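You operate a simulated robot arm through the tools that you are given. There is no shell and no other tool. Be economical: measure what you need, move in short steps, check, and stop when the job is done.

Carry out the task below with a simulated two-armed robot. There is one attempt and no reset: what you move stays moved.

JOB
Switch the vacuum unit off, unclip the teal dust bin, pull it out and throw the grey dust bag away.
Fine: both bin clips are open, the bag goes into the tall grey bin, the dust bin stays out.

It is judged by the outcome, as a careful person would: the job done as asked, and still so three seconds after it is handed in. It fails if anything else is knocked over, pushed out of place, dropped, spilled or broken.

ROBOT AND FRAMES
Two 7-joint arms with fingered hands on one trunk, on a base that drives. Base frame: it is fixed to the floor where the robot stands at the start and does not move with it; the origin is under the middle of the robot, x ahead of it, y to its left, z up. Lengths are in mm, angles in rad, forces in N, time in s.
The left shoulder is at the start at [50, 170, 1314], the right one opposite. With the tool pointing down near the work surface each hand reaches from about 300 to 740 mm from the robot's upright axis, wherever it stands, measured 20 degrees to its own side. Places, roughly: green bin clip [800, 100, 1200]; steel bin clip [800, -100, 1200]; teal dust bin [1000, 0, 900]; vacuum switch [800, 0, 1300]; waste [200, -500, 400]. Payload 4 kg a hand.
Tool frame (each hand has its own): the origin (TCP) lies between the finger pads and is the grasp point; the fingertips stand 26 mm ahead of it; z points along the fingers, y is the line along which they close. The gripper opens to 132 mm. The gripper's body begins 73 mm behind the TCP. The gripper is a hand of 4 fingers: y runs from the thumb to the fingers, the wrist lies at [0, 0, -224] in the tool frame, and closing takes about 1.5 s.
Orientation is that of the tool frame in the base frame, as a unit quaternion [x, y, z, w]. With the fingers straight down and closing along the base's y, the tool's x points along the base's -x, its y along +y and its z along -z.

CONTROLS
- The arms move only by the tool drive_tool. It takes "left_motion", "right_motion" or both (then of equal length, played together; a hand with none holds still); each is a list of rows, each a list of 3 entries, a list of its own where there are three numbers: the shift along the tool's x, y, z in mm, then the turn, a rotation vector about the tool's x, y, z in rad, then the closure, from 0 (fully open) to 1 (shut). In form: [[[dx, dy, dz], [ax, ay, az], claw], ...]. A call has 1 to 10 rows; each row shifts and turns the commanded pose from where the row before left it, along the tool's axes as they then stand. A row lasts 0.2 s, in which the tool goes at most 50 mm and 0.15 rad; a call with a longer step from one row to the next is refused whole, and so is a gripper value outside its range. A pose out of reach is approached as far as the arm can. The call stops where the force on the tool passes 50 N (or 10 N more than at its start, if that is more) or the arm is blocked; 0.2 s more then pass. Each finger travels about 108 mm/s and halts on what it meets, pressing with about 28 N; the grip force reading is that of the motor and also rises with nothing between the fingers. The clock runs only during rows and for 0.2 s after the last one: add rows that do not move to give the fingers time. The reply holds the time, the measured pose of the TCP, the force on the tool along the base axes, the opening and the grip force, in the units named above and with some noise, with the torque about the TCP (base axes, N m) and any sound that the robot's microphone picked up.
- Cameras (640 x 400 px; columns grow to the right, rows downward): "scene" is now at [120.2, -27.1, 1482.5]; the picture's right is [-0.31, -0.95, 0.00], its down [-0.60, 0.20, -0.78] and it looks along [0.74, -0.24, -0.63] (base axes); focal length 251 px, centre (320, 200). "left" rides on the left gripper at [-73, 6, -94] in its tool frame; the picture's right is [-0.08, -1.00, 0.00], its down [0.79, -0.06, -0.62] and it looks along [0.61, -0.05, 0.79] (tool axes); focal length 230 px, centre (320, 200). "right" rides on the right gripper at [73, 6, -94] in its tool frame; the picture's right is [-0.08, 1.00, 0.00], its down [-0.79, -0.06, -0.62] and it looks along [-0.61, -0.05, 0.79] (tool axes); focal length 230 px, centre (320, 200). There is no depth. A picture from a camera that has moved, and an enlarged one, comes with that camera's place and axes in the base frame and with its lens.
- grab_frame(camera): a new picture of that camera. No time passes.
- move_column(by): slides the trunk up (or, below 0, down) by that many mm; the arms and the scene camera ride with it, the base frame stays. It gives what a move gives, with no picture.
- steer(legs): drives the robot by 1 to 6 legs, each [ahead, left, turn to the left] in mm, mm and rad, along the robot's own axes; the way and the turn of a leg run together, so that a leg with both is an arc; at most 1500 mm and 3.142 rad a leg. The arms and the cameras ride along, it lands a little off, and it stops where it bumps. It gives what a move gives.
- hand_shape(shape, hand): the hand has 4 fingers and takes this shape, open, in about a second: jaw (thumb against the fingers, like two jaws); tri (thumb and two fingers); tip (a fingertip pinch); poke (one finger out to press); point (the index stretched); flat (the hand flat); cup (the hand cupped); fist (a fist). The gripper value then closes the fingers along that shape, each until it touches; the sizes above hold for jaw. It gives what a move gives, with no picture.
- pan_tilt(pan, tilt): turns the head with the scene camera to pan (to the left, within 1.396 rad either way) and tilt (down, from -0.506 to 1.204), counted from straight ahead of the robot. It gives what a move gives.
- zoom(camera, box): a new picture of the part [left, top, right, bottom] of that camera's present view, enlarged. No time passes.
- job_done(): hands the job in; it is judged then, once.

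Go step by step. Nothing tells you exact positions but the pictures and the camera data: compare them with the known pose of the tool, close in by small moves and look again before you grip or let go. The budget is 120 turns and 108 pictures, counting those below and the enlarged ones. Unless the task says otherwise, let go and move clear before handing in, and close with one line.

The tools are called after ">>>" as a command line: name --argument value ..., lists and objects as JSON in quotes. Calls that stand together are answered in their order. drive_tool: Moves the arms, as the interface text tells. Its arguments: {"type":"object","properties":{"left_motion":{"type":"array"},"right_motion":{"type":"array"}},"required":[]} The other tools are called the same way: move_column (by) slides the trunk up or down; hand_shape (shape, hand) gives the hand a shape; steer (legs) drives the base; pan_tilt (pan, tilt) turns the head that bears the scene camera; grab_frame (camera) takes a picture; zoom (camera, box) takes an enlarged picture of a part of a camera's view; job_done () hands the job in.

At the start:

```text
time_s: 0.0
left_tool_pos: [542.0, 193.7, 998.9]
left_ee_rot: [-0.001, 1.0, 0.0, -0.001]
left_ft_force: [0.5, 0.3, -0.4]
left_ft_torque: [0.0, -0.02, 0.01]
left_finger_gap: 131.8
left_grasp_force: 0.0
left_shape: jaw
right_tool_pos: [587.8, -234.4, 999.1]
right_ee_rot: [0.001, 1.0, 0.0, 0.0]
right_ft_force: [0.1, 0.8, 0.3]
right_ft_torque: [-0.01, 0.04, 0.04]
right_finger_gap: 131.4
right_grasp_force: 0.0
right_shape: jaw
trunk travel left (down, up): [-325.0, 26.0]
robot x, y, heading: [-2.1, 1.2, 0.001]
head pan, tilt: [-0.316, 0.682]
```

scene: 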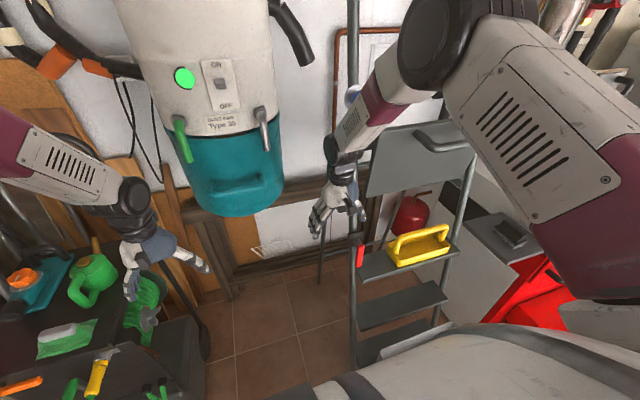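
right: 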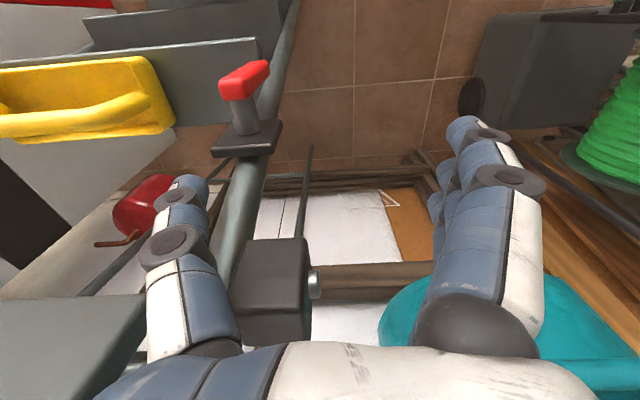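
left: 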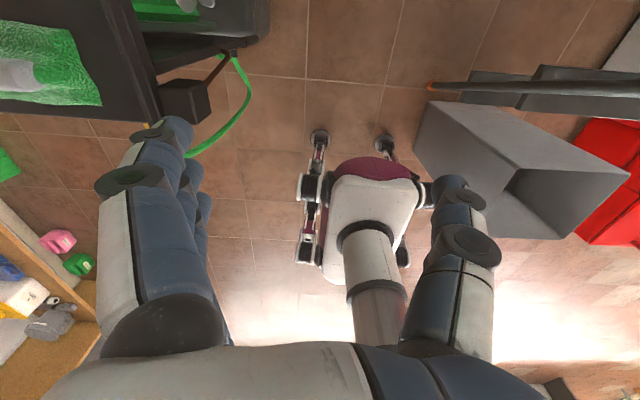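

I see the wall vacuum with its ON/OFF rocker, a green clip on the left, a steel clip on the right, and the teal bin below. I'll face the head to it and look closer.

>>> pan_tilt --pan 0.0 --tilt 0.35

>>> grab_frame --camera "scene"

>>> zoom --camera "scene" --box '[220, 100, 420, 225]'

```text
time_s: 0.8
left_tool_pos: [542.5, 194.8, 999.7]
left_ee_rot: [0.0, 1.0, 0.0, 0.0]
left_ft_force: [0.3, -0.3, 0.4]
left_ft_torque: [0.0, -0.02, 0.01]
left_finger_gap: 132.0
left_grasp_force: 0.0
left_shape: jaw
right_tool_pos: [587.3, -233.7, 998.6]
right_ee_rot: [0.001, 1.0, 0.0, 0.0]
right_ft_force: [0.2, 0.3, 0.3]
right_ft_torque: [0.0, 0.01, 0.0]
right_finger_gap: 131.8
right_grasp_force: 0.0
right_shape: jaw
trunk travel left (down, up): [-325.0, 26.0]
robot x, y, heading: [1.9, 0.7, 0.003]
head pan, tilt: [0.0, 0.351]
```

```text
104 pictures are left
camera scene: at [132.0, -0.6, 1512.3], right [0.0, -1.0, 0.0], down [-0.34, 0.0, -0.94], along [0.94, 0.0, -0.34], focal length 251 px, centre (320, 200)
```

scene: 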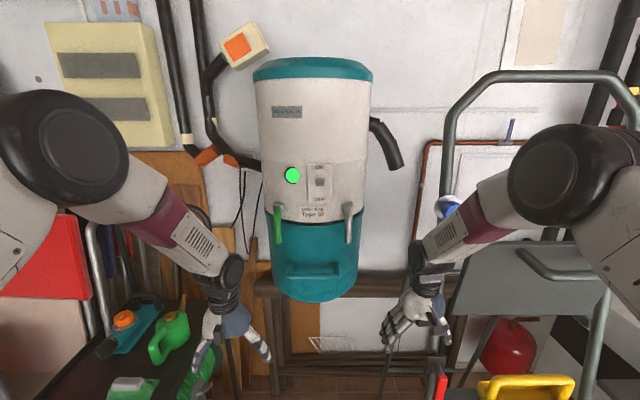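

```text
3.20 times, centred on (320, 162) of scene
camera zoom: at [132.0, -0.6, 1512.3], right [0.0, -1.0, 0.0], down [-0.34, 0.0, -0.94], along [0.94, 0.0, -0.34], focal length 802 px, centre (320, 320)
```

zoom: 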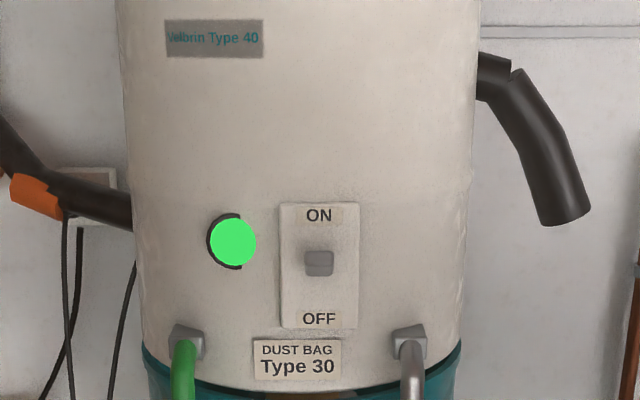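

The unit is straight ahead; I need its depth. I'll zoom in on the clips, switch and bin.

>>> zoom --camera "scene" --box '[260, 190, 380, 310]'

>>> zoom --camera "scene" --box '[280, 155, 360, 205]'

>>> drive_tool --left_motion '[[[0, 0, -30], [0, -0.145, 0], 0], [[0, 0, -30], [0, -0.145, 0], 0], [[0, 0, -30], [0, -0.145, 0], 0], [[0, 0, -30], [0, -0.145, 0], 0], [[0, 0, -30], [0, -0.145, 0], 0], [[0, 0, -30], [0, -0.145, 0], 0], [[0, 0, -30], [0, -0.145, 0], 0], [[0, 0, -30], [0, -0.145, 0], 0], [[0, 0, -20], [0, -0.145, 0], 0], [[0, 0, -20], [0, -0.145, 0], 0]]'

```text
3.33 times, centred on (320, 250) of scene
camera zoom: at [132.0, -0.6, 1512.3], right [0.0, -1.0, 0.0], down [-0.34, 0.0, -0.94], along [0.94, 0.0, -0.34], focal length 836 px, centre (320, 33)
```

zoom: 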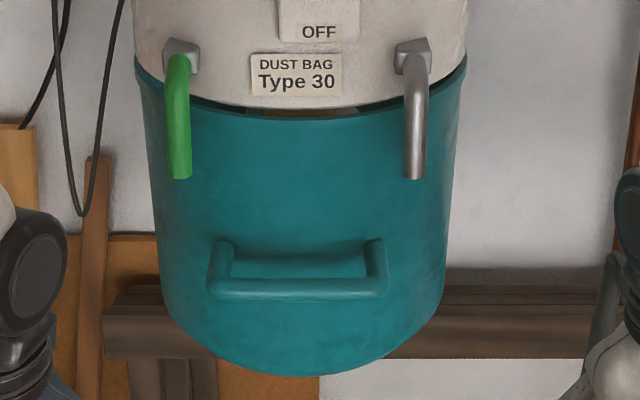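

```text
8.00 times, centred on (320, 180) of scene
camera zoom: at [132.0, -0.6, 1512.3], right [0.0, -1.0, 0.0], down [-0.34, 0.0, -0.94], along [0.94, 0.0, -0.34], focal length 2006 px, centre (320, 360)
```

zoom: 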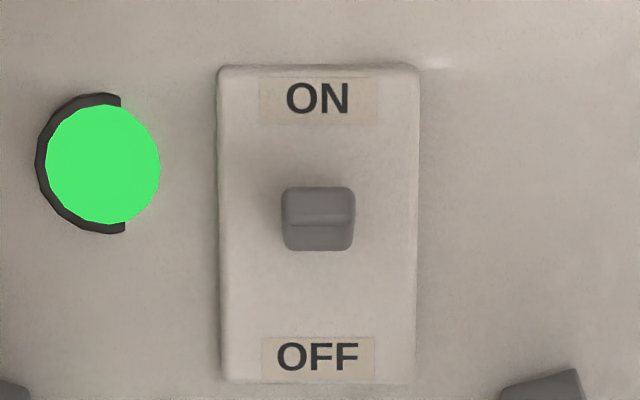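

```text
time_s: 3.0
left_tool_pos: [507.3, 163.1, 1197.0]
left_ee_rot: [0.001, 0.748, 0.0, 0.664]
left_ft_force: [-0.9, -0.8, -0.3]
left_ft_torque: [-0.01, -0.02, -0.03]
left_finger_gap: 132.0
left_grasp_force: 0.0
left_shape: jaw
left hand out of reach, approached as far as the arm can: row 7, 8, 9, 10
right_tool_pos: [589.1, -235.1, 998.8]
right_ee_rot: [0.0, 1.0, 0.0, 0.001]
right_ft_force: [-0.3, 0.0, -0.2]
right_ft_torque: [0.01, -0.02, 0.0]
right_finger_gap: 131.7
right_grasp_force: 0.2
right_shape: jaw
trunk travel left (down, up): [-325.0, 26.0]
robot x, y, heading: [-0.9, -3.4, 0.003]
head pan, tilt: [0.0, 0.351]
```

The switch is a toggle lever, apparently up at ON with a lit lamp. The left hand is nearly level; I'll level it, advance a bit and take a picture from it to triangulate.

>>> drive_tool --left_motion '[[[0, 0, 30], [0, -0.12, 0], 0], [[0, -20, 30], [0, 0, 0], 0], [[-30, -20, 0], [0, 0, 0], 0], [[-30, -20, 0], [0, 0, 0], 0]]'

>>> grab_frame --camera "left"

>>> grab_frame --camera "scene"

```text
time_s: 4.0
left_tool_pos: [566.1, 101.3, 1254.1]
left_ee_rot: [-0.001, 0.707, 0.0, 0.707]
left_ft_force: [-0.1, 1.0, 0.1]
left_ft_torque: [0.02, -0.02, -0.01]
left_finger_gap: 131.8
left_grasp_force: 0.0
left_shape: jaw
right_tool_pos: [588.4, -233.7, 1000.4]
right_ee_rot: [0.0, 1.0, -0.001, 0.0]
right_ft_force: [-0.3, 0.3, 0.5]
right_ft_torque: [0.01, -0.01, 0.01]
right_finger_gap: 131.9
right_grasp_force: 0.0
right_shape: jaw
trunk travel left (down, up): [-325.0, 26.0]
robot x, y, heading: [-1.6, -1.8, 0.002]
head pan, tilt: [0.0, 0.351]
```

```text
100 pictures are left
camera left: at [473.5, 107.4, 1326.8], right [0.0, -1.0, 0.08], down [-0.62, -0.06, -0.79], along [0.79, -0.05, -0.61], focal length 230 px, centre (320, 200)
```

left: 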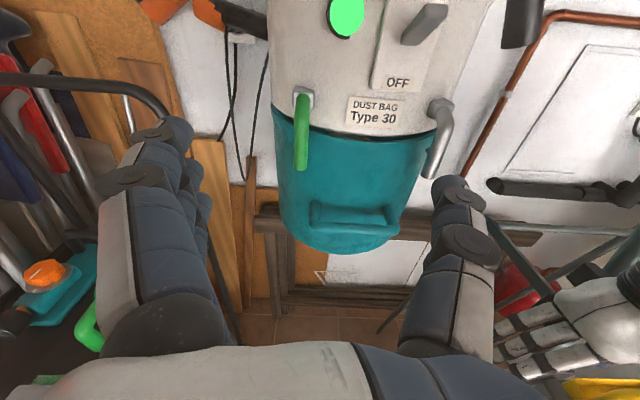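

```text
99 pictures are left
camera scene: at [131.4, -0.8, 1512.5], right [0.0, -1.0, 0.0], down [-0.34, 0.0, -0.94], along [0.94, 0.0, -0.34], focal length 251 px, centre (320, 200)
```

scene: 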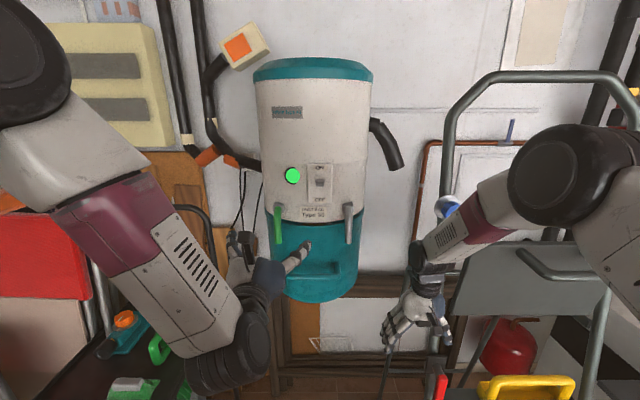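

Triangulated: toggle tip ≈ (754, 0, 1340), green clip from (815,121,1242) to end (781,121,1146), steel clip from (835,-84,1241) to (788,-84,1146). I'll put the left hand in poke shape and raise it.

>>> hand_shape --hand "left" --shape "poke"

>>> drive_tool --left_motion '[[[-40, 0, 0], [0, 0, 0], 0], [[-40, 0, 0], [0, 0, 0], 0], [[-40, 0, 0], [0, 0, 0], 0]]'

>>> grab_frame --camera "left"

>>> grab_frame --camera "scene"

```text
time_s: 4.9
left_tool_pos: [566.6, 102.1, 1252.4]
left_ee_rot: [0.0, 0.707, 0.0, 0.707]
left_ft_force: [0.8, 0.8, 0.0]
left_ft_torque: [-0.01, 0.0, 0.02]
left_finger_gap: 0.1
left_grasp_force: 0.0
left_shape: poke
right_tool_pos: [587.9, -234.1, 998.9]
right_ee_rot: [0.0, 1.0, -0.001, 0.0]
right_ft_force: [0.4, -0.4, 0.7]
right_ft_torque: [0.04, 0.0, -0.02]
right_finger_gap: 131.8
right_grasp_force: 0.1
right_shape: jaw
trunk travel left (down, up): [-325.0, 26.0]
robot x, y, heading: [-2.1, -3.7, -0.001]
head pan, tilt: [0.0, 0.351]
```

```text
time_s: 5.7
left_tool_pos: [567.0, 104.4, 1374.4]
left_ee_rot: [0.001, 0.707, 0.0, 0.707]
left_ft_force: [-0.1, 0.8, 0.2]
left_ft_torque: [0.0, 0.0, 0.0]
left_finger_gap: 0.2
left_grasp_force: 0.0
left_shape: poke
right_tool_pos: [587.6, -233.8, 999.9]
right_ee_rot: [0.0, 1.0, 0.0, 0.0]
right_ft_force: [0.4, 0.3, -0.2]
right_ft_torque: [0.03, -0.05, 0.03]
right_finger_gap: 131.6
right_grasp_force: 0.2
right_shape: jaw
trunk travel left (down, up): [-325.0, 26.0]
robot x, y, heading: [-0.4, 2.1, -0.0]
head pan, tilt: [0.0, 0.351]
```

```text
98 pictures are left
camera left: at [473.2, 108.7, 1447.3], right [0.0, -1.0, 0.08], down [-0.62, -0.06, -0.78], along [0.79, -0.05, -0.61], focal length 230 px, centre (320, 200)
```

left: 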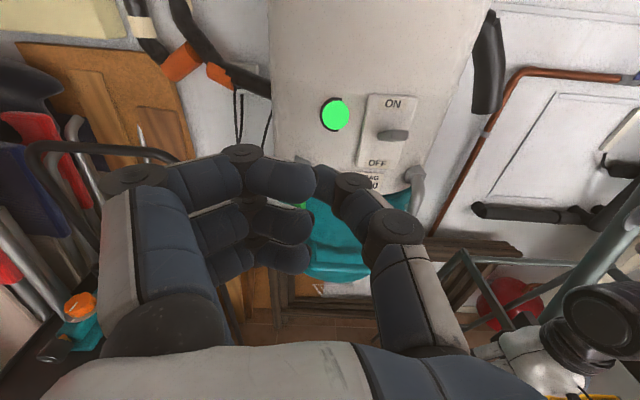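

```text
97 pictures are left
camera scene: at [130.8, -0.1, 1512.6], right [0.0, -1.0, 0.0], down [-0.34, 0.0, -0.94], along [0.94, 0.0, -0.34], focal length 251 px, centre (320, 200)
```

scene: 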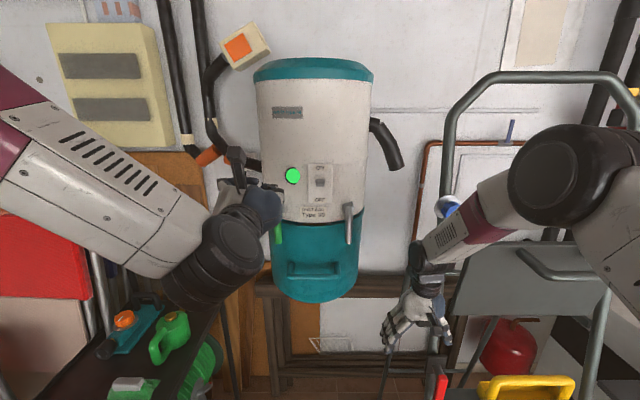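

The poke shape reaches only to about the TCP. I'll check whether "point" gives a longer finger.

>>> hand_shape --hand "left" --shape "point"

>>> grab_frame --camera "left"

>>> zoom --camera "scene" --box '[200, 130, 328, 210]'

```text
time_s: 6.6
left_tool_pos: [567.4, 103.1, 1372.2]
left_ee_rot: [-0.001, 0.708, 0.0, 0.707]
left_ft_force: [0.0, 0.2, 0.0]
left_ft_torque: [0.02, 0.0, 0.01]
left_finger_gap: 125.8
left_grasp_force: 0.1
left_shape: point
right_tool_pos: [589.9, -234.4, 999.0]
right_ee_rot: [0.0, 1.0, 0.001, 0.0]
right_ft_force: [0.5, -0.5, -0.3]
right_ft_torque: [-0.03, 0.0, 0.0]
right_finger_gap: 131.6
right_grasp_force: 0.1
right_shape: jaw
trunk travel left (down, up): [-325.0, 26.0]
robot x, y, heading: [-4.3, 0.8, -0.002]
head pan, tilt: [0.0, 0.351]
```

```text
96 pictures are left
camera left: at [474.2, 108.5, 1446.5], right [0.0, -1.0, 0.08], down [-0.62, -0.06, -0.78], along [0.79, -0.05, -0.61], focal length 230 px, centre (320, 200)
```

left: 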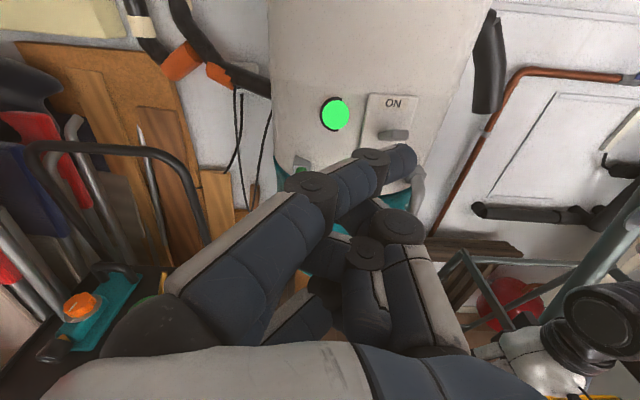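

```text
5.00 times, centred on (264, 170) of scene
camera zoom: at [131.8, -0.5, 1512.4], right [0.0, -1.0, 0.0], down [-0.34, 0.0, -0.94], along [0.94, 0.0, -0.34], focal length 1254 px, centre (600, 350)
```

zoom: 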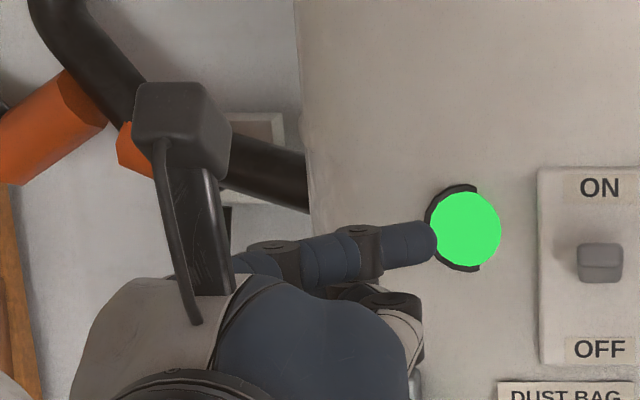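

The pointing finger is awkward; gripping the toggle between jaws and carrying it down is surer. I go back to jaw, centre at y=0, z≈1332, and stop short to look.

>>> hand_shape --hand "left" --shape "jaw"

>>> drive_tool --left_motion '[[[20, -40, 0], [0, 0, 0], 0], [[21, -40, 0], [0, 0, 0], 0], [[0, -23, 30], [0, 0, 0], 0], [[0, 0, 45], [0, 0, 0], 0], [[0, 0, 40], [0, 0, 0], 0]]'

>>> grab_frame --camera "left"

>>> grab_frame --camera "scene"

```text
time_s: 7.5
left_tool_pos: [567.4, 103.8, 1373.4]
left_ee_rot: [0.0, 0.707, 0.0, 0.707]
left_ft_force: [-0.3, 0.3, -0.2]
left_ft_torque: [-0.01, -0.01, -0.02]
left_finger_gap: 132.1
left_grasp_force: 0.0
left_shape: jaw
right_tool_pos: [589.7, -233.8, 1000.5]
right_ee_rot: [0.0, 1.0, 0.0, 0.0]
right_ft_force: [-0.1, -0.4, -0.1]
right_ft_torque: [-0.02, -0.03, -0.02]
right_finger_gap: 131.8
right_grasp_force: 0.1
right_shape: jaw
trunk travel left (down, up): [-325.0, 26.0]
robot x, y, heading: [-0.7, 0.6, 0.0]
head pan, tilt: [0.0, 0.351]
```

```text
time_s: 8.7
left_tool_pos: [683.3, 0.4, 1330.8]
left_ee_rot: [0.001, 0.707, 0.0, 0.707]
left_ft_force: [0.1, -0.1, -0.4]
left_ft_torque: [-0.01, 0.0, 0.01]
left_finger_gap: 131.9
left_grasp_force: 0.0
left_shape: jaw
right_tool_pos: [588.6, -234.4, 999.4]
right_ee_rot: [0.0, 1.0, -0.001, 0.0]
right_ft_force: [1.0, 0.0, 0.4]
right_ft_torque: [0.01, -0.01, 0.01]
right_finger_gap: 131.6
right_grasp_force: 0.1
right_shape: jaw
trunk travel left (down, up): [-325.0, 26.0]
robot x, y, heading: [-3.9, 2.6, 0.002]
head pan, tilt: [0.0, 0.351]
```

```text
94 pictures are left
camera left: at [590.4, 4.5, 1404.4], right [0.0, -1.0, 0.08], down [-0.62, -0.06, -0.78], along [0.79, -0.05, -0.62], focal length 230 px, centre (320, 200)
```

left: 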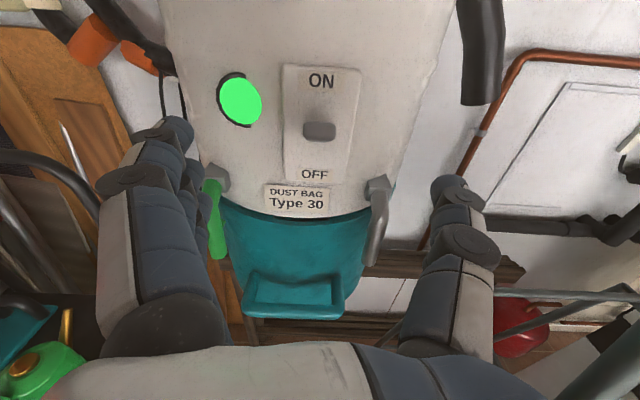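

```text
93 pictures are left
camera scene: at [132.7, -0.7, 1512.3], right [0.0, -1.0, 0.0], down [-0.34, 0.0, -0.94], along [0.94, 0.0, -0.34], focal length 251 px, centre (320, 200)
```

scene: 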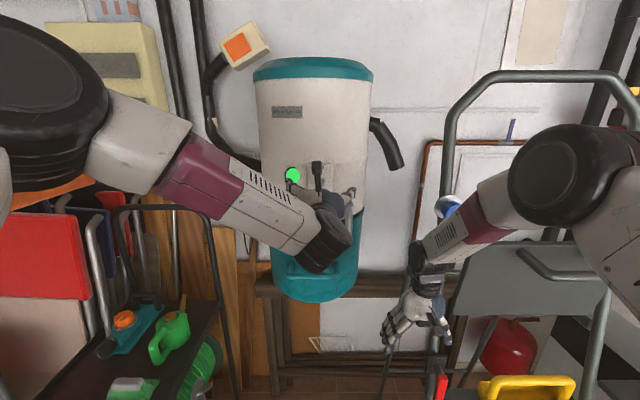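

The toggle tip sits at about (758, 0, 1337), straight ahead of the hand. I advance 75 mm and close on it.

>>> drive_tool --left_motion '[[[0, 0, 40], [0, 0, 0], 0], [[-3, 0, 32], [0, 0, 0], 0], [[0, 0, 0], [0, 0, 0], 1], [[0, 0, 0], [0, 0, 0], 1], [[0, 0, 0], [0, 0, 0], 1], [[0, 0, 0], [0, 0, 0], 1], [[0, 0, 0], [0, 0, 0], 1], [[0, 0, 0], [0, 0, 0], 1]]'

>>> grab_frame --camera "left"

```text
time_s: 10.5
left_tool_pos: [755.4, -3.0, 1334.5]
left_ee_rot: [0.002, 0.708, 0.0, 0.707]
left_ft_force: [1.4, -9.8, -0.2]
left_ft_torque: [0.01, 0.04, -0.02]
left_finger_gap: 5.3
left_grasp_force: 27.5
left_shape: jaw
right_tool_pos: [590.2, -235.0, 999.5]
right_ee_rot: [0.0, 1.0, 0.001, 0.0]
right_ft_force: [0.0, -0.3, 0.5]
right_ft_torque: [-0.03, 0.01, 0.0]
right_finger_gap: 131.7
right_grasp_force: 0.1
right_shape: jaw
trunk travel left (down, up): [-325.0, 26.0]
robot x, y, heading: [-0.1, -0.2, -0.001]
head pan, tilt: [0.0, 0.351]
```

```text
92 pictures are left
camera left: at [662.4, 2.6, 1408.8], right [0.0, -1.0, 0.08], down [-0.62, -0.06, -0.78], along [0.79, -0.05, -0.62], focal length 230 px, centre (320, 200)
```

left: 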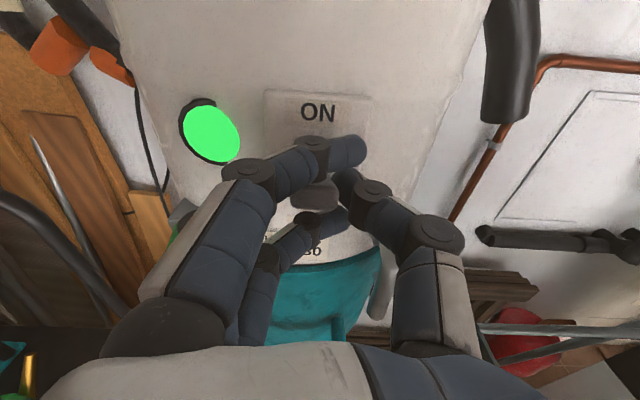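

One finger lies above the lever, others below, the thumb beside it. I move the hand down to carry the toggle to OFF.

>>> drive_tool --left_motion '[[[15, 0, 0], [0, 0, 0], 1], [[15, 0, 0], [0, 0, 0], 1], [[15, 0, 0], [0, 0, 0], 1], [[15, 0, 0], [0, 0, 0], 1], [[0, 0, 0], [0, 0, 0], 1]]'

>>> grab_frame --camera "left"

>>> grab_frame --camera "scene"

```text
time_s: 11.7
left_tool_pos: [753.2, -2.9, 1282.1]
left_ee_rot: [0.0, 0.704, 0.001, 0.711]
left_ft_force: [6.9, -13.8, 35.1]
left_ft_torque: [-0.36, -0.21, -0.2]
left_finger_gap: 2.7
left_grasp_force: 28.3
left_shape: jaw
right_tool_pos: [588.0, -234.5, 1001.4]
right_ee_rot: [0.0, 1.0, 0.001, 0.0]
right_ft_force: [1.1, -0.8, 1.1]
right_ft_torque: [-0.05, 0.01, 0.02]
right_finger_gap: 131.7
right_grasp_force: 0.0
right_shape: jaw
trunk travel left (down, up): [-325.0, 26.0]
robot x, y, heading: [1.1, 0.6, 0.002]
head pan, tilt: [0.0, 0.351]
```

```text
91 pictures are left
camera left: at [659.5, 2.6, 1354.7], right [0.0, -1.0, 0.08], down [-0.61, -0.06, -0.79], along [0.79, -0.05, -0.61], focal length 230 px, centre (320, 200)
```

left: 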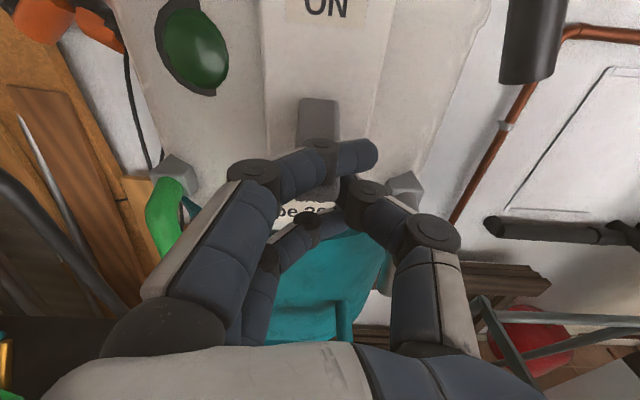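

```text
90 pictures are left
camera scene: at [128.9, -3.0, 1513.0], right [0.0, -1.0, 0.0], down [-0.34, 0.0, -0.94], along [0.94, 0.0, -0.34], focal length 251 px, centre (320, 200)
```

scene: 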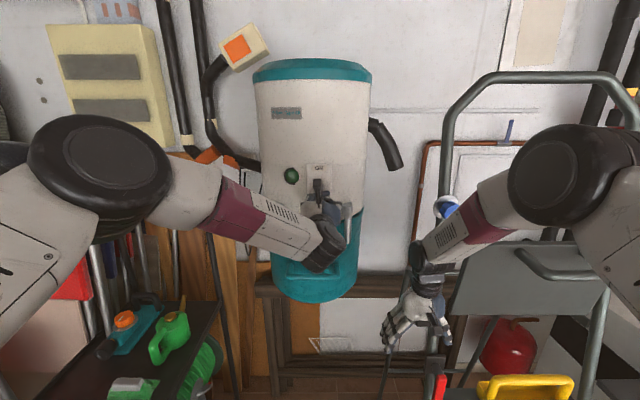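

The lamp went dark: the switch is OFF. I ease up, open, back out, and head for the green clip.

>>> drive_tool --left_motion '[[[-6, 0, 0], [0, 0, 0], 0], [[0, 0, 0], [0, 0, 0], 0], [[0, 0, 0], [0, 0, 0], 0], [[0, 0, -45], [0, 0, 0], 0], [[0, 0, -45], [0, 0, 0], 0], [[30, 40, 0], [0, 0, 0], 0], [[30, 40, 0], [0, 0, 0], 0], [[35, 42, 0], [0, 0, 0], 0], [[20, 0, 0], [0, 0, 0], 0]]'

>>> grab_frame --camera "left"

>>> zoom --camera "scene" --box '[240, 150, 400, 250]'

```text
refused: row 8 steps farther than a row can; nothing moved
```

```text
89 pictures are left
camera left: at [659.5, 2.6, 1354.7], right [0.0, -1.0, 0.08], down [-0.61, -0.06, -0.79], along [0.79, -0.05, -0.61], focal length 230 px, centre (320, 200)
```

left: 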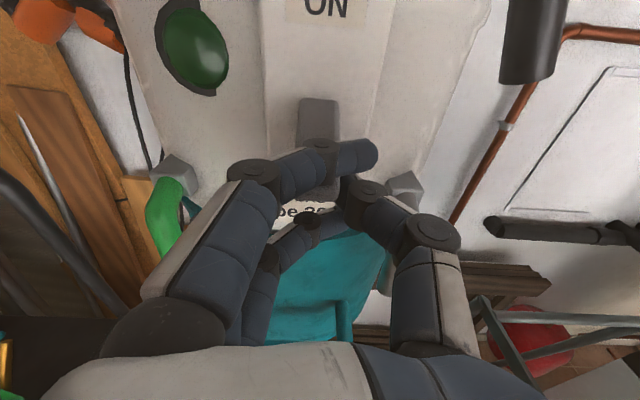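

```text
4.00 times, centred on (320, 200) of scene
camera zoom: at [128.9, -3.0, 1513.0], right [0.0, -1.0, 0.0], down [-0.34, 0.0, -0.94], along [0.94, 0.0, -0.34], focal length 1003 px, centre (320, 200)
```

zoom: 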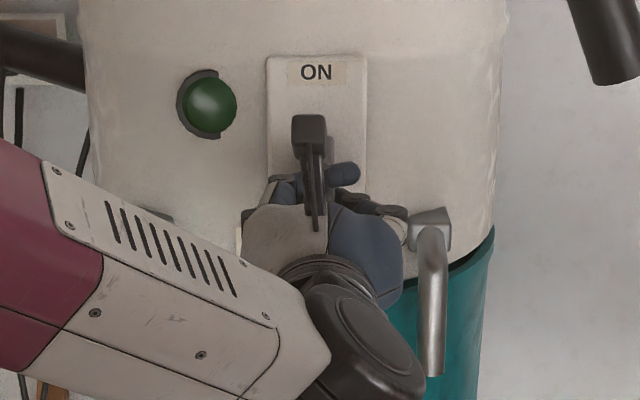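

One step was too long, so nothing moved. Same motion with shorter rows.

>>> drive_tool --left_motion '[[[-6, 0, 0], [0, 0, 0], 0], [[0, 0, 0], [0, 0, 0], 0], [[0, 0, 0], [0, 0, 0], 0], [[0, 0, -45], [0, 0, 0], 0], [[0, 0, -45], [0, 0, 0], 0], [[25, 30, 0], [0, 0, 0], 0], [[25, 30, 0], [0, 0, 0], 0], [[25, 30, 0], [0, 0, 0], 0], [[25, 34, 0], [0, 0, 0], 0], [[15, 0, 0], [0, 0, 0], 0]]'

>>> grab_frame --camera "left"

>>> grab_frame --camera "scene"

```text
time_s: 13.9
left_tool_pos: [664.1, 123.1, 1167.5]
left_ee_rot: [0.002, 0.707, -0.001, 0.707]
left_ft_force: [0.8, 0.1, 0.4]
left_ft_torque: [-0.04, 0.0, -0.02]
left_finger_gap: 132.0
left_grasp_force: 0.1
left_shape: jaw
right_tool_pos: [589.0, -234.5, 999.3]
right_ee_rot: [0.0, 1.0, 0.001, 0.0]
right_ft_force: [-0.3, 0.0, -0.4]
right_ft_torque: [0.01, -0.03, 0.01]
right_finger_gap: 131.6
right_grasp_force: 0.0
right_shape: jaw
trunk travel left (down, up): [-325.0, 26.0]
robot x, y, heading: [0.7, 0.4, -0.001]
head pan, tilt: [0.0, 0.351]
```

```text
87 pictures are left
camera left: at [570.4, 129.2, 1240.9], right [0.0, -1.0, 0.08], down [-0.62, -0.06, -0.78], along [0.79, -0.05, -0.62], focal length 230 px, centre (320, 200)
```

left: 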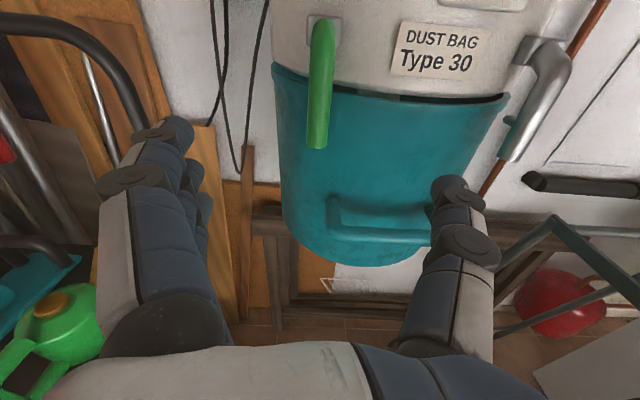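

```text
86 pictures are left
camera scene: at [132.4, -1.7, 1512.4], right [0.0, -1.0, 0.0], down [-0.34, 0.0, -0.94], along [0.94, 0.0, -0.34], focal length 251 px, centre (320, 200)
```

scene: 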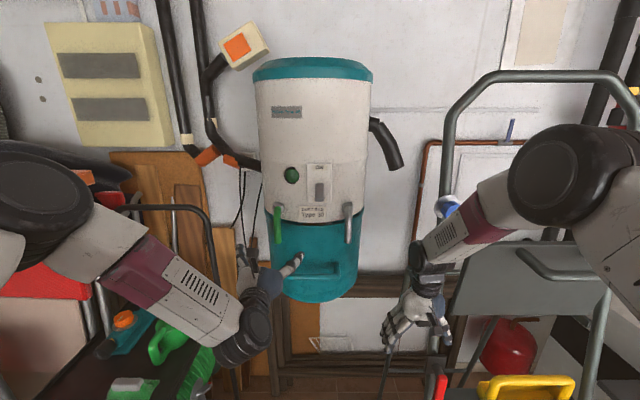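

Before touching the clips I look at their details, including a small teal stub on the inner side of the steel one.

>>> zoom --camera "left" --box '[470, 20, 598, 180]'

>>> zoom --camera "left" --box '[256, 0, 384, 160]'

```text
2.50 times, centred on (534, 100) of left
camera zoom: at [570.4, 129.2, 1240.9], right [0.0, -1.0, 0.08], down [-0.62, -0.06, -0.78], along [0.79, -0.05, -0.62], focal length 575 px, centre (-215, 450)
```

zoom: 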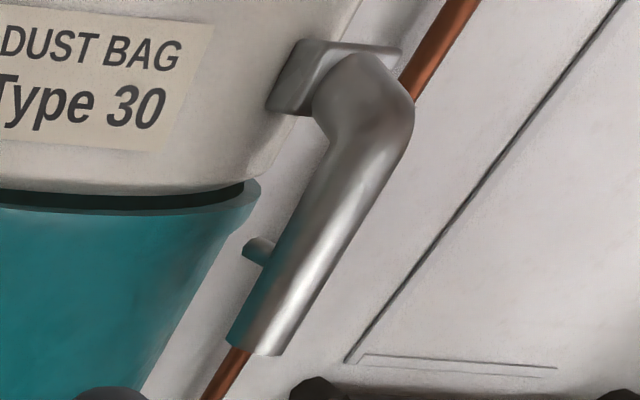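

```text
2.50 times, centred on (320, 80) of left
camera zoom: at [570.4, 129.2, 1240.9], right [0.0, -1.0, 0.08], down [-0.62, -0.06, -0.78], along [0.79, -0.05, -0.62], focal length 575 px, centre (320, 500)
```

zoom: 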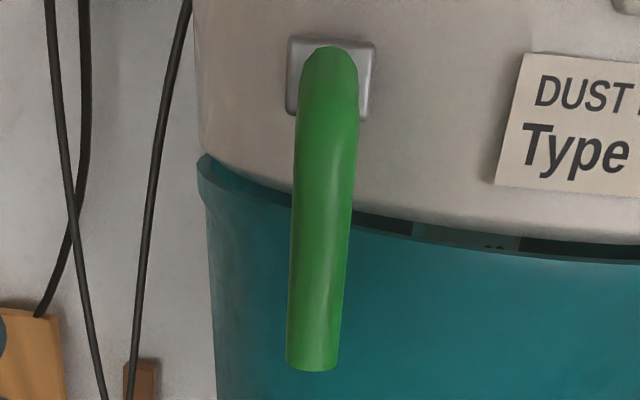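

The levers look like L-shaped swing clips. I approach the green one with half-closed jaws, TCP to (778,123,1160), and close on it.

>>> drive_tool --left_motion '[[[0, 0, 0], [0, 0, 0], 0.5], [[0, 0, 0], [0, 0, 0], 0.5], [[4, 0, 30], [0, 0, 0], 0.5], [[4, 0, 45], [0, 0, 0], 0.5], [[0, 0, 38], [0, 0, 0], 0.5]]'

>>> grab_frame --camera "left"

```text
time_s: 15.1
left_tool_pos: [779.5, 123.7, 1159.5]
left_ee_rot: [0.0, 0.708, 0.0, 0.706]
left_ft_force: [0.1, 0.4, 0.8]
left_ft_torque: [0.0, 0.01, -0.01]
left_finger_gap: 66.7
left_grasp_force: 0.0
left_shape: jaw
right_tool_pos: [589.7, -233.5, 999.0]
right_ee_rot: [0.0, 1.0, 0.0, -0.001]
right_ft_force: [0.2, 0.8, 0.9]
right_ft_torque: [0.05, -0.02, 0.01]
right_finger_gap: 131.9
right_grasp_force: 0.0
right_shape: jaw
trunk travel left (down, up): [-325.0, 26.0]
robot x, y, heading: [2.0, -3.1, 0.002]
head pan, tilt: [0.0, 0.351]
```

```text
83 pictures are left
camera left: at [686.7, 129.3, 1232.7], right [0.0, -1.0, 0.08], down [-0.62, -0.06, -0.78], along [0.79, -0.05, -0.62], focal length 230 px, centre (320, 200)
```

left: 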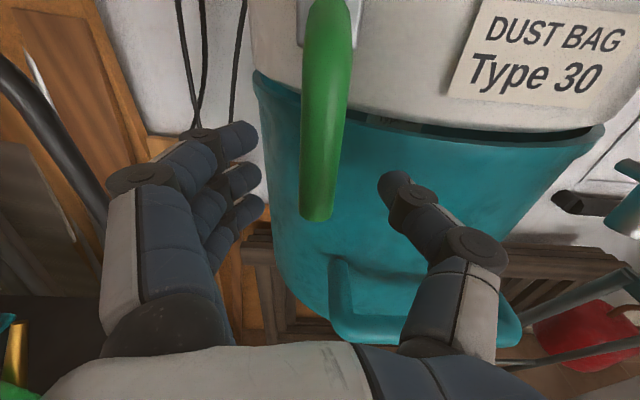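

The clip lies between thumb and fingers. I close.

>>> drive_tool --left_motion '[[[0, 0, 0], [0, 0, 0], 1], [[0, 0, 0], [0, 0, 0], 1], [[0, 0, 0], [0, 0, 0], 1], [[0, 0, 0], [0, 0, 0], 1], [[0, 0, 0], [0, 0, 0], 1]]'

>>> grab_frame --camera "left"

```text
time_s: 16.3
left_tool_pos: [778.4, 124.3, 1159.5]
left_ee_rot: [0.0, 0.707, -0.001, 0.707]
left_ft_force: [1.3, 1.2, 0.7]
left_ft_torque: [0.03, -0.02, -0.01]
left_finger_gap: 16.9
left_grasp_force: 28.0
left_shape: jaw
right_tool_pos: [589.4, -234.4, 999.7]
right_ee_rot: [0.0, 1.0, 0.001, -0.001]
right_ft_force: [-0.6, 0.8, 0.0]
right_ft_torque: [0.02, 0.02, 0.02]
right_finger_gap: 132.2
right_grasp_force: 0.0
right_shape: jaw
trunk travel left (down, up): [-325.0, 26.0]
robot x, y, heading: [1.6, 1.2, 0.004]
head pan, tilt: [0.0, 0.351]
```

```text
82 pictures are left
camera left: at [685.9, 129.6, 1233.1], right [0.0, -1.0, 0.08], down [-0.62, -0.06, -0.78], along [0.79, -0.05, -0.61], focal length 230 px, centre (320, 200)
```

left: 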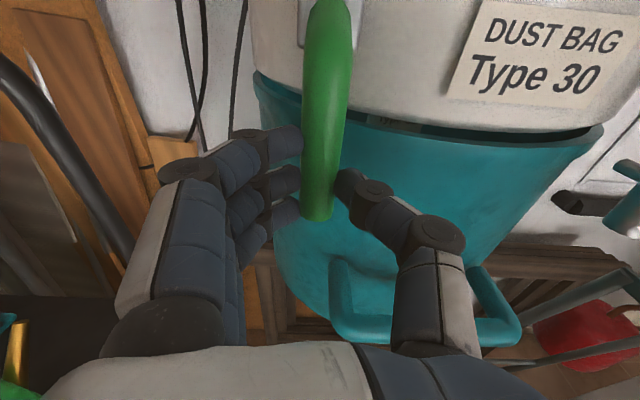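

The grip on the clip is firm. I try a small swing outwards and up, watching the force.

>>> drive_tool --left_motion '[[[-4, 0, -8], [0, 0, 0], 1], [[-6, 0, -8], [0, 0, 0], 1], [[-7, 0, -7], [0, 0, 0], 1]]'

>>> grab_frame --camera "left"

```text
time_s: 17.1
left_tool_pos: [754.2, 124.3, 1174.7]
left_ee_rot: [0.0, 0.708, 0.0, 0.706]
left_ft_force: [2.8, 2.3, -0.1]
left_ft_torque: [0.11, 0.16, 0.14]
left_finger_gap: 15.5
left_grasp_force: 27.9
left_shape: jaw
right_tool_pos: [588.1, -234.0, 999.4]
right_ee_rot: [-0.001, 1.0, 0.0, 0.0]
right_ft_force: [0.3, -0.3, -0.6]
right_ft_torque: [0.01, -0.01, -0.03]
right_finger_gap: 131.9
right_grasp_force: 0.2
right_shape: jaw
trunk travel left (down, up): [-325.0, 26.0]
robot x, y, heading: [2.7, 1.1, -0.001]
head pan, tilt: [0.0, 0.351]
```

```text
81 pictures are left
camera left: at [661.1, 129.4, 1248.7], right [0.0, -1.0, 0.08], down [-0.62, -0.06, -0.78], along [0.79, -0.05, -0.62], focal length 230 px, centre (320, 200)
```

left: 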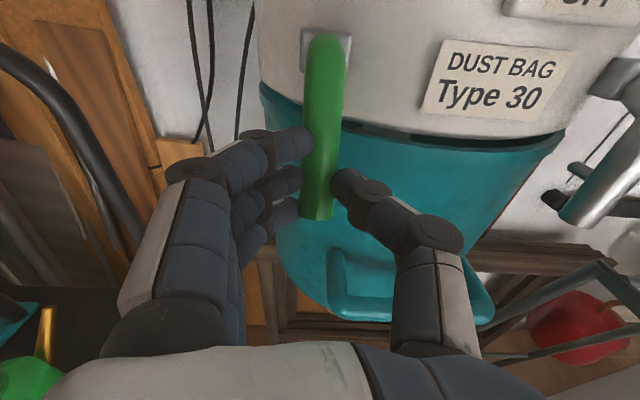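

It swings freely about its bracket. I continue the arc up to and past the horizontal.

>>> drive_tool --left_motion '[[[-10, 0, -8], [0, 0, 0], 1], [[-10, 0, -7], [0, 0, 0], 1], [[-12, 0, -5], [0, 0, 0], 1], [[-12, 0, -5], [0, 0, 0], 1], [[-12, 0, -2], [0, 0, 0], 1], [[-12, 0, -1], [0, 0, 0], 1], [[-12, 0, 1], [0, 0, 0], 1], [[-12, 0, 3], [0, 0, 0], 1]]'

>>> grab_frame --camera "left"

>>> zoom --camera "scene" --box '[240, 150, 400, 250]'

```text
time_s: 18.9
left_tool_pos: [728.1, 125.3, 1267.4]
left_ee_rot: [-0.001, 0.707, 0.0, 0.707]
left_ft_force: [-5.9, 10.9, 0.6]
left_ft_torque: [0.21, 0.19, 0.24]
left_finger_gap: 10.6
left_grasp_force: 27.8
left_shape: jaw
right_tool_pos: [588.4, -232.1, 1000.8]
right_ee_rot: [0.001, 1.0, -0.002, 0.0]
right_ft_force: [-0.3, -0.3, 0.8]
right_ft_torque: [0.0, -0.03, -0.01]
right_finger_gap: 132.0
right_grasp_force: 0.0
right_shape: jaw
trunk travel left (down, up): [-325.0, 26.0]
robot x, y, heading: [-3.9, 0.2, 0.0]
head pan, tilt: [0.0, 0.351]
```

```text
80 pictures are left
camera left: at [635.6, 130.8, 1341.8], right [0.0, -1.0, 0.08], down [-0.62, -0.06, -0.79], along [0.79, -0.05, -0.61], focal length 230 px, centre (320, 200)
```

left: 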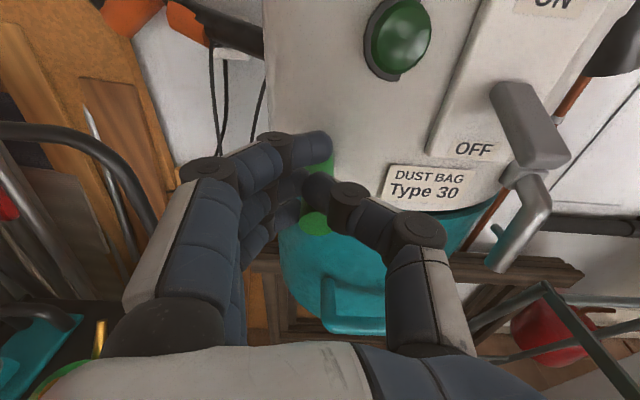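

```text
4.00 times, centred on (320, 200) of scene
camera zoom: at [130.8, 1.7, 1512.5], right [0.0, -1.0, 0.0], down [-0.34, 0.0, -0.94], along [0.94, 0.0, -0.34], focal length 1003 px, centre (320, 200)
```

zoom: 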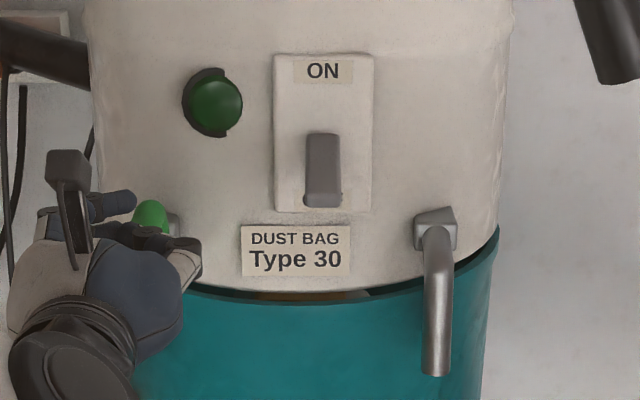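

The clip is now a little past horizontal. I carry it further up toward the top.

>>> drive_tool --left_motion '[[[-10, 0, 3], [0, 0, 0], 1], [[-11, 0, 6], [0, 0, 0], 1], [[-11, 0, 8], [0, 0, 0], 1], [[-11, 0, 10], [0, 0, 0], 1]]'

>>> grab_frame --camera "left"

>>> zoom --camera "scene" --box '[240, 150, 400, 250]'

```text
time_s: 19.9
left_tool_pos: [755.3, 122.0, 1311.1]
left_ee_rot: [0.001, 0.707, -0.001, 0.707]
left_ft_force: [-0.6, 0.3, 0.6]
left_ft_torque: [0.02, 0.03, -0.02]
left_finger_gap: 8.8
left_grasp_force: 27.8
left_shape: jaw
right_tool_pos: [589.0, -234.2, 1000.5]
right_ee_rot: [0.0, 1.0, 0.001, 0.0]
right_ft_force: [0.0, -0.9, -0.7]
right_ft_torque: [-0.02, -0.01, 0.01]
right_finger_gap: 131.9
right_grasp_force: 0.1
right_shape: jaw
trunk travel left (down, up): [-325.0, 26.0]
robot x, y, heading: [3.1, -0.2, 0.002]
head pan, tilt: [0.0, 0.351]
```

```text
78 pictures are left
camera left: at [662.6, 128.2, 1384.8], right [0.0, -1.0, 0.08], down [-0.62, -0.06, -0.78], along [0.79, -0.05, -0.61], focal length 230 px, centre (320, 200)
```

left: 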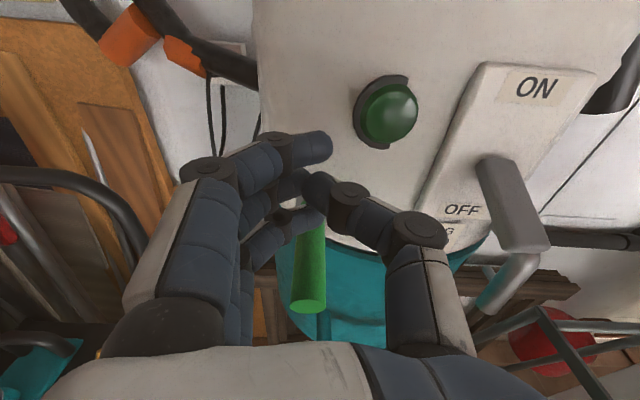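

```text
4.00 times, centred on (320, 200) of scene
camera zoom: at [131.8, -0.9, 1512.4], right [0.0, -1.0, 0.0], down [-0.34, 0.0, -0.94], along [0.94, 0.0, -0.34], focal length 1003 px, centre (320, 200)
```

zoom: 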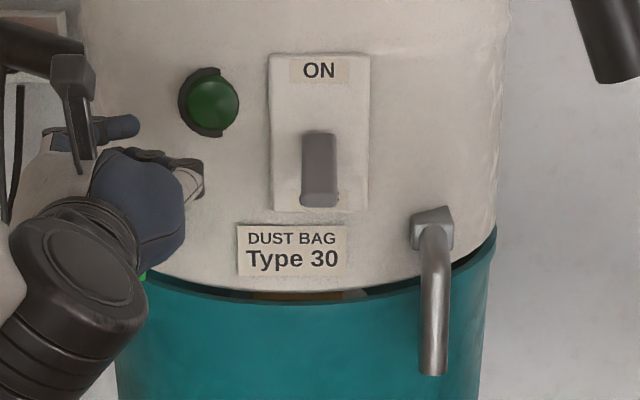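

The clip slipped out of the fingers but stays standing out near horizontal. I open, back off and look at it.

>>> drive_tool --left_motion '[[[-15, 0, 0], [0, 0, 0], 1], [[-15, 0, -30], [0, 0, 0], 1], [[0, 0, -45], [0, 0, 0], 1], [[0, 0, -45], [0, 0, 0], 0.5], [[0, 40, 0], [0, 0, 0], 0.5], [[40, 0, 0], [0, 0, 0], 0.5], [[40, 0, 0], [0, 0, 0], 0.5]]'

>>> grab_frame --camera "left"

>>> zoom --camera "scene" --box '[240, 150, 400, 250]'

```text
time_s: 21.5
left_tool_pos: [634.8, 163.7, 1259.6]
left_ee_rot: [-0.001, 0.707, 0.0, 0.707]
left_ft_force: [0.3, 0.9, -0.1]
left_ft_torque: [-0.04, 0.0, 0.0]
left_finger_gap: 65.2
left_grasp_force: 0.1
left_shape: jaw
right_tool_pos: [588.8, -233.2, 999.2]
right_ee_rot: [0.0, 1.0, 0.001, 0.001]
right_ft_force: [1.2, 0.8, 0.0]
right_ft_torque: [-0.03, 0.01, 0.03]
right_finger_gap: 131.7
right_grasp_force: 0.1
right_shape: jaw
trunk travel left (down, up): [-325.0, 26.0]
robot x, y, heading: [1.9, 1.6, -0.001]
head pan, tilt: [0.0, 0.351]
```

```text
76 pictures are left
camera left: at [542.4, 169.6, 1332.9], right [0.0, -1.0, 0.08], down [-0.62, -0.06, -0.78], along [0.79, -0.05, -0.62], focal length 230 px, centre (320, 200)
```

left: 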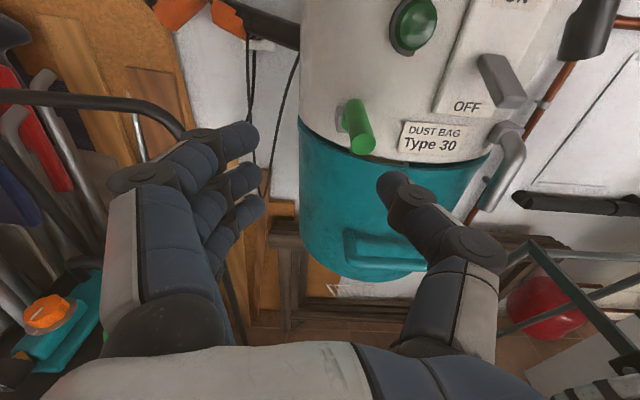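

```text
4.00 times, centred on (320, 200) of scene
camera zoom: at [132.4, 0.7, 1512.3], right [0.0, -1.0, 0.0], down [-0.34, 0.0, -0.94], along [0.94, 0.0, -0.34], focal length 1003 px, centre (320, 200)
```

zoom: 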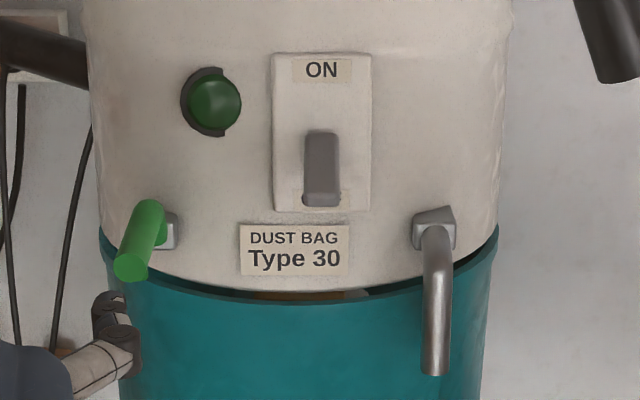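

The green rod stands out horizontally, end at (735,125,1247). I'll test from below whether it goes higher, gently.

>>> drive_tool --left_motion '[[[40, -20, 0], [0, 0, 0], 1], [[40, -20, 0], [0, 0, 0], 1], [[0, 0, 40], [0, 0, 0], 1], [[0, 0, 40], [0, 0, 0], 1], [[0, 0, 25], [0, 0, 0], 1], [[-10, 0, 0], [0, 0, 0], 1], [[-10, 0, 0], [0, 0, 0], 1], [[-10, 0, 0], [0, 0, 0], 1]]'

>>> grab_frame --camera "left"

```text
time_s: 23.3
left_tool_pos: [740.1, 123.4, 1209.9]
left_ee_rot: [0.0, 0.708, 0.0, 0.707]
left_ft_force: [0.0, 0.5, -1.4]
left_ft_torque: [0.01, 0.0, -0.01]
left_finger_gap: 0.0
left_grasp_force: 27.7
left_shape: jaw
right_tool_pos: [589.3, -232.3, 999.4]
right_ee_rot: [-0.001, 1.0, 0.001, 0.001]
right_ft_force: [-0.7, 1.4, 0.5]
right_ft_torque: [0.02, -0.02, 0.04]
right_finger_gap: 131.4
right_grasp_force: 0.1
right_shape: jaw
trunk travel left (down, up): [-325.0, 26.0]
robot x, y, heading: [2.8, 6.9, 0.001]
head pan, tilt: [0.0, 0.351]
```

```text
74 pictures are left
camera left: at [647.7, 129.0, 1282.5], right [0.0, -1.0, 0.08], down [-0.62, -0.06, -0.78], along [0.79, -0.05, -0.62], focal length 230 px, centre (320, 200)
```

left: 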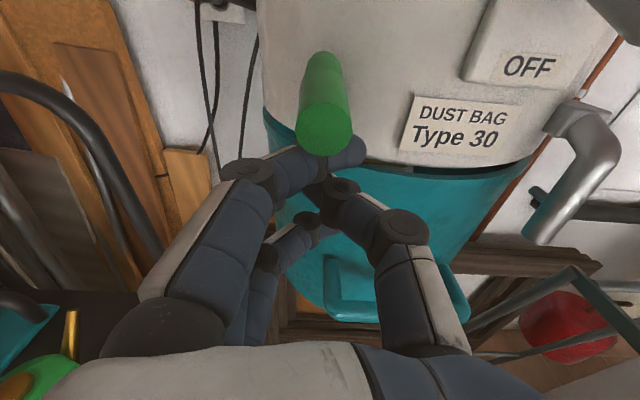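

The finger is just under the rod. I push up in small steps and watch the force.

>>> drive_tool --left_motion '[[[-6, 0, 0], [0, 0, 0], 1], [[-6, 0, 0], [0, 0, 0], 1], [[-6, 0, 0], [0, 0, 0], 1], [[-6, 0, 0], [0, 0, 0], 1]]'

>>> grab_frame --camera "left"

```text
time_s: 24.2
left_tool_pos: [739.9, 123.0, 1213.3]
left_ee_rot: [0.002, 0.719, 0.001, 0.695]
left_ft_force: [4.8, 0.7, -20.2]
left_ft_torque: [-0.13, 0.16, -0.04]
left_finger_gap: 0.2
left_grasp_force: 28.1
left_shape: jaw
right_tool_pos: [589.0, -233.6, 999.4]
right_ee_rot: [0.002, 1.0, 0.001, -0.001]
right_ft_force: [0.4, 0.0, -0.2]
right_ft_torque: [0.02, -0.05, 0.03]
right_finger_gap: 131.9
right_grasp_force: 0.1
right_shape: jaw
trunk travel left (down, up): [-325.0, 26.0]
robot x, y, heading: [-1.9, -1.5, 0.003]
head pan, tilt: [0.0, 0.351]
stopped in row 4 (left hand): the force on the tool passed its limit at 53 N (the readings are from after the stop); the commanded pose is now the measured one
```

```text
73 pictures are left
camera left: at [648.9, 128.9, 1288.9], right [0.0, -1.0, 0.07], down [-0.64, -0.05, -0.76], along [0.77, -0.05, -0.64], focal length 230 px, centre (320, 200)
```

left: 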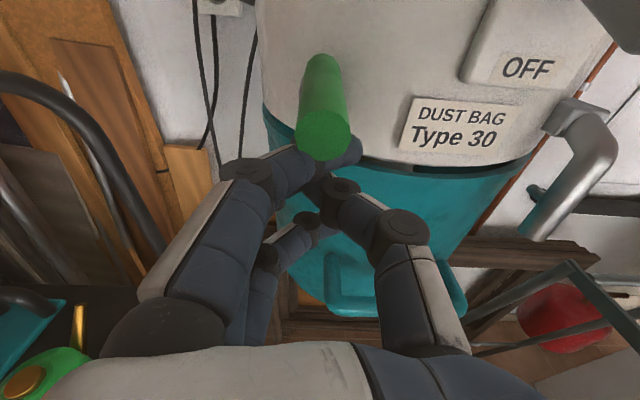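

It's at its stop: the green clip is fully open. I back off and move the left hand over to the steel clip.

>>> drive_tool --left_motion '[[[25, 0, 0], [0, -0.034, 0], 1], [[0, 0, -40], [0, 0, 0], 0.5], [[0, 0, -40], [0, 0, 0], 0.5], [[0, -45, 0], [0, 0, 0], 0.5], [[0, -45, 0], [0, 0, 0], 0.5], [[0, -45, 0], [0, 0, 0], 0.5], [[25, -40, 0], [0, 0, 0], 0.5], [[0, -32, 0], [0, 0, 0], 0.5]]'

>>> grab_frame --camera "left"

>>> grab_frame --camera "scene"

```text
time_s: 26.0
left_tool_pos: [659.5, -81.8, 1165.3]
left_ee_rot: [0.003, 0.702, 0.0, 0.712]
left_ft_force: [-0.5, 0.0, -0.5]
left_ft_torque: [0.0, -0.03, -0.01]
left_finger_gap: 65.8
left_grasp_force: 0.1
left_shape: jaw
right_tool_pos: [588.9, -233.5, 999.6]
right_ee_rot: [0.0, 1.0, -0.001, 0.0]
right_ft_force: [0.0, -0.6, 0.6]
right_ft_torque: [-0.01, -0.01, 0.0]
right_finger_gap: 131.9
right_grasp_force: 0.1
right_shape: jaw
trunk travel left (down, up): [-325.0, 26.0]
robot x, y, heading: [-2.8, -1.6, -0.004]
head pan, tilt: [0.0, 0.351]
```

```text
72 pictures are left
camera left: at [564.8, -76.1, 1237.5], right [0.0, -1.0, 0.07], down [-0.61, -0.06, -0.79], along [0.79, -0.05, -0.6], focal length 230 px, centre (320, 200)
```

left: 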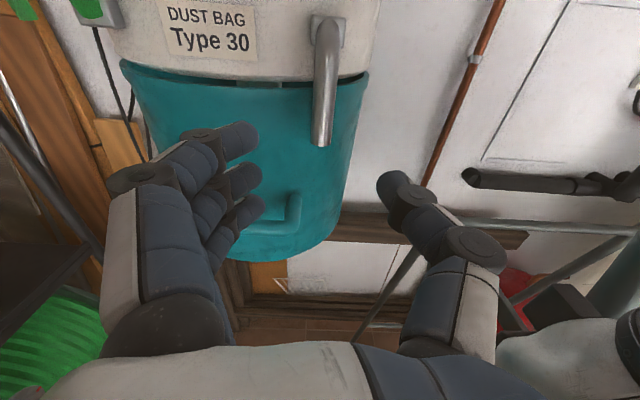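

```text
71 pictures are left
camera scene: at [131.3, -1.3, 1512.5], right [0.0, -1.0, 0.0], down [-0.34, 0.0, -0.94], along [0.94, 0.0, -0.34], focal length 251 px, centre (320, 200)
```

scene: 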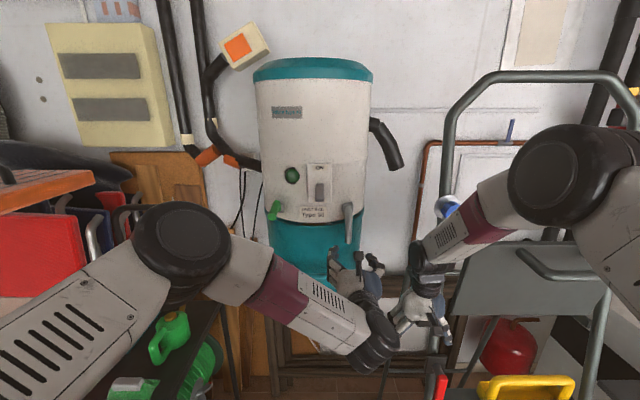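

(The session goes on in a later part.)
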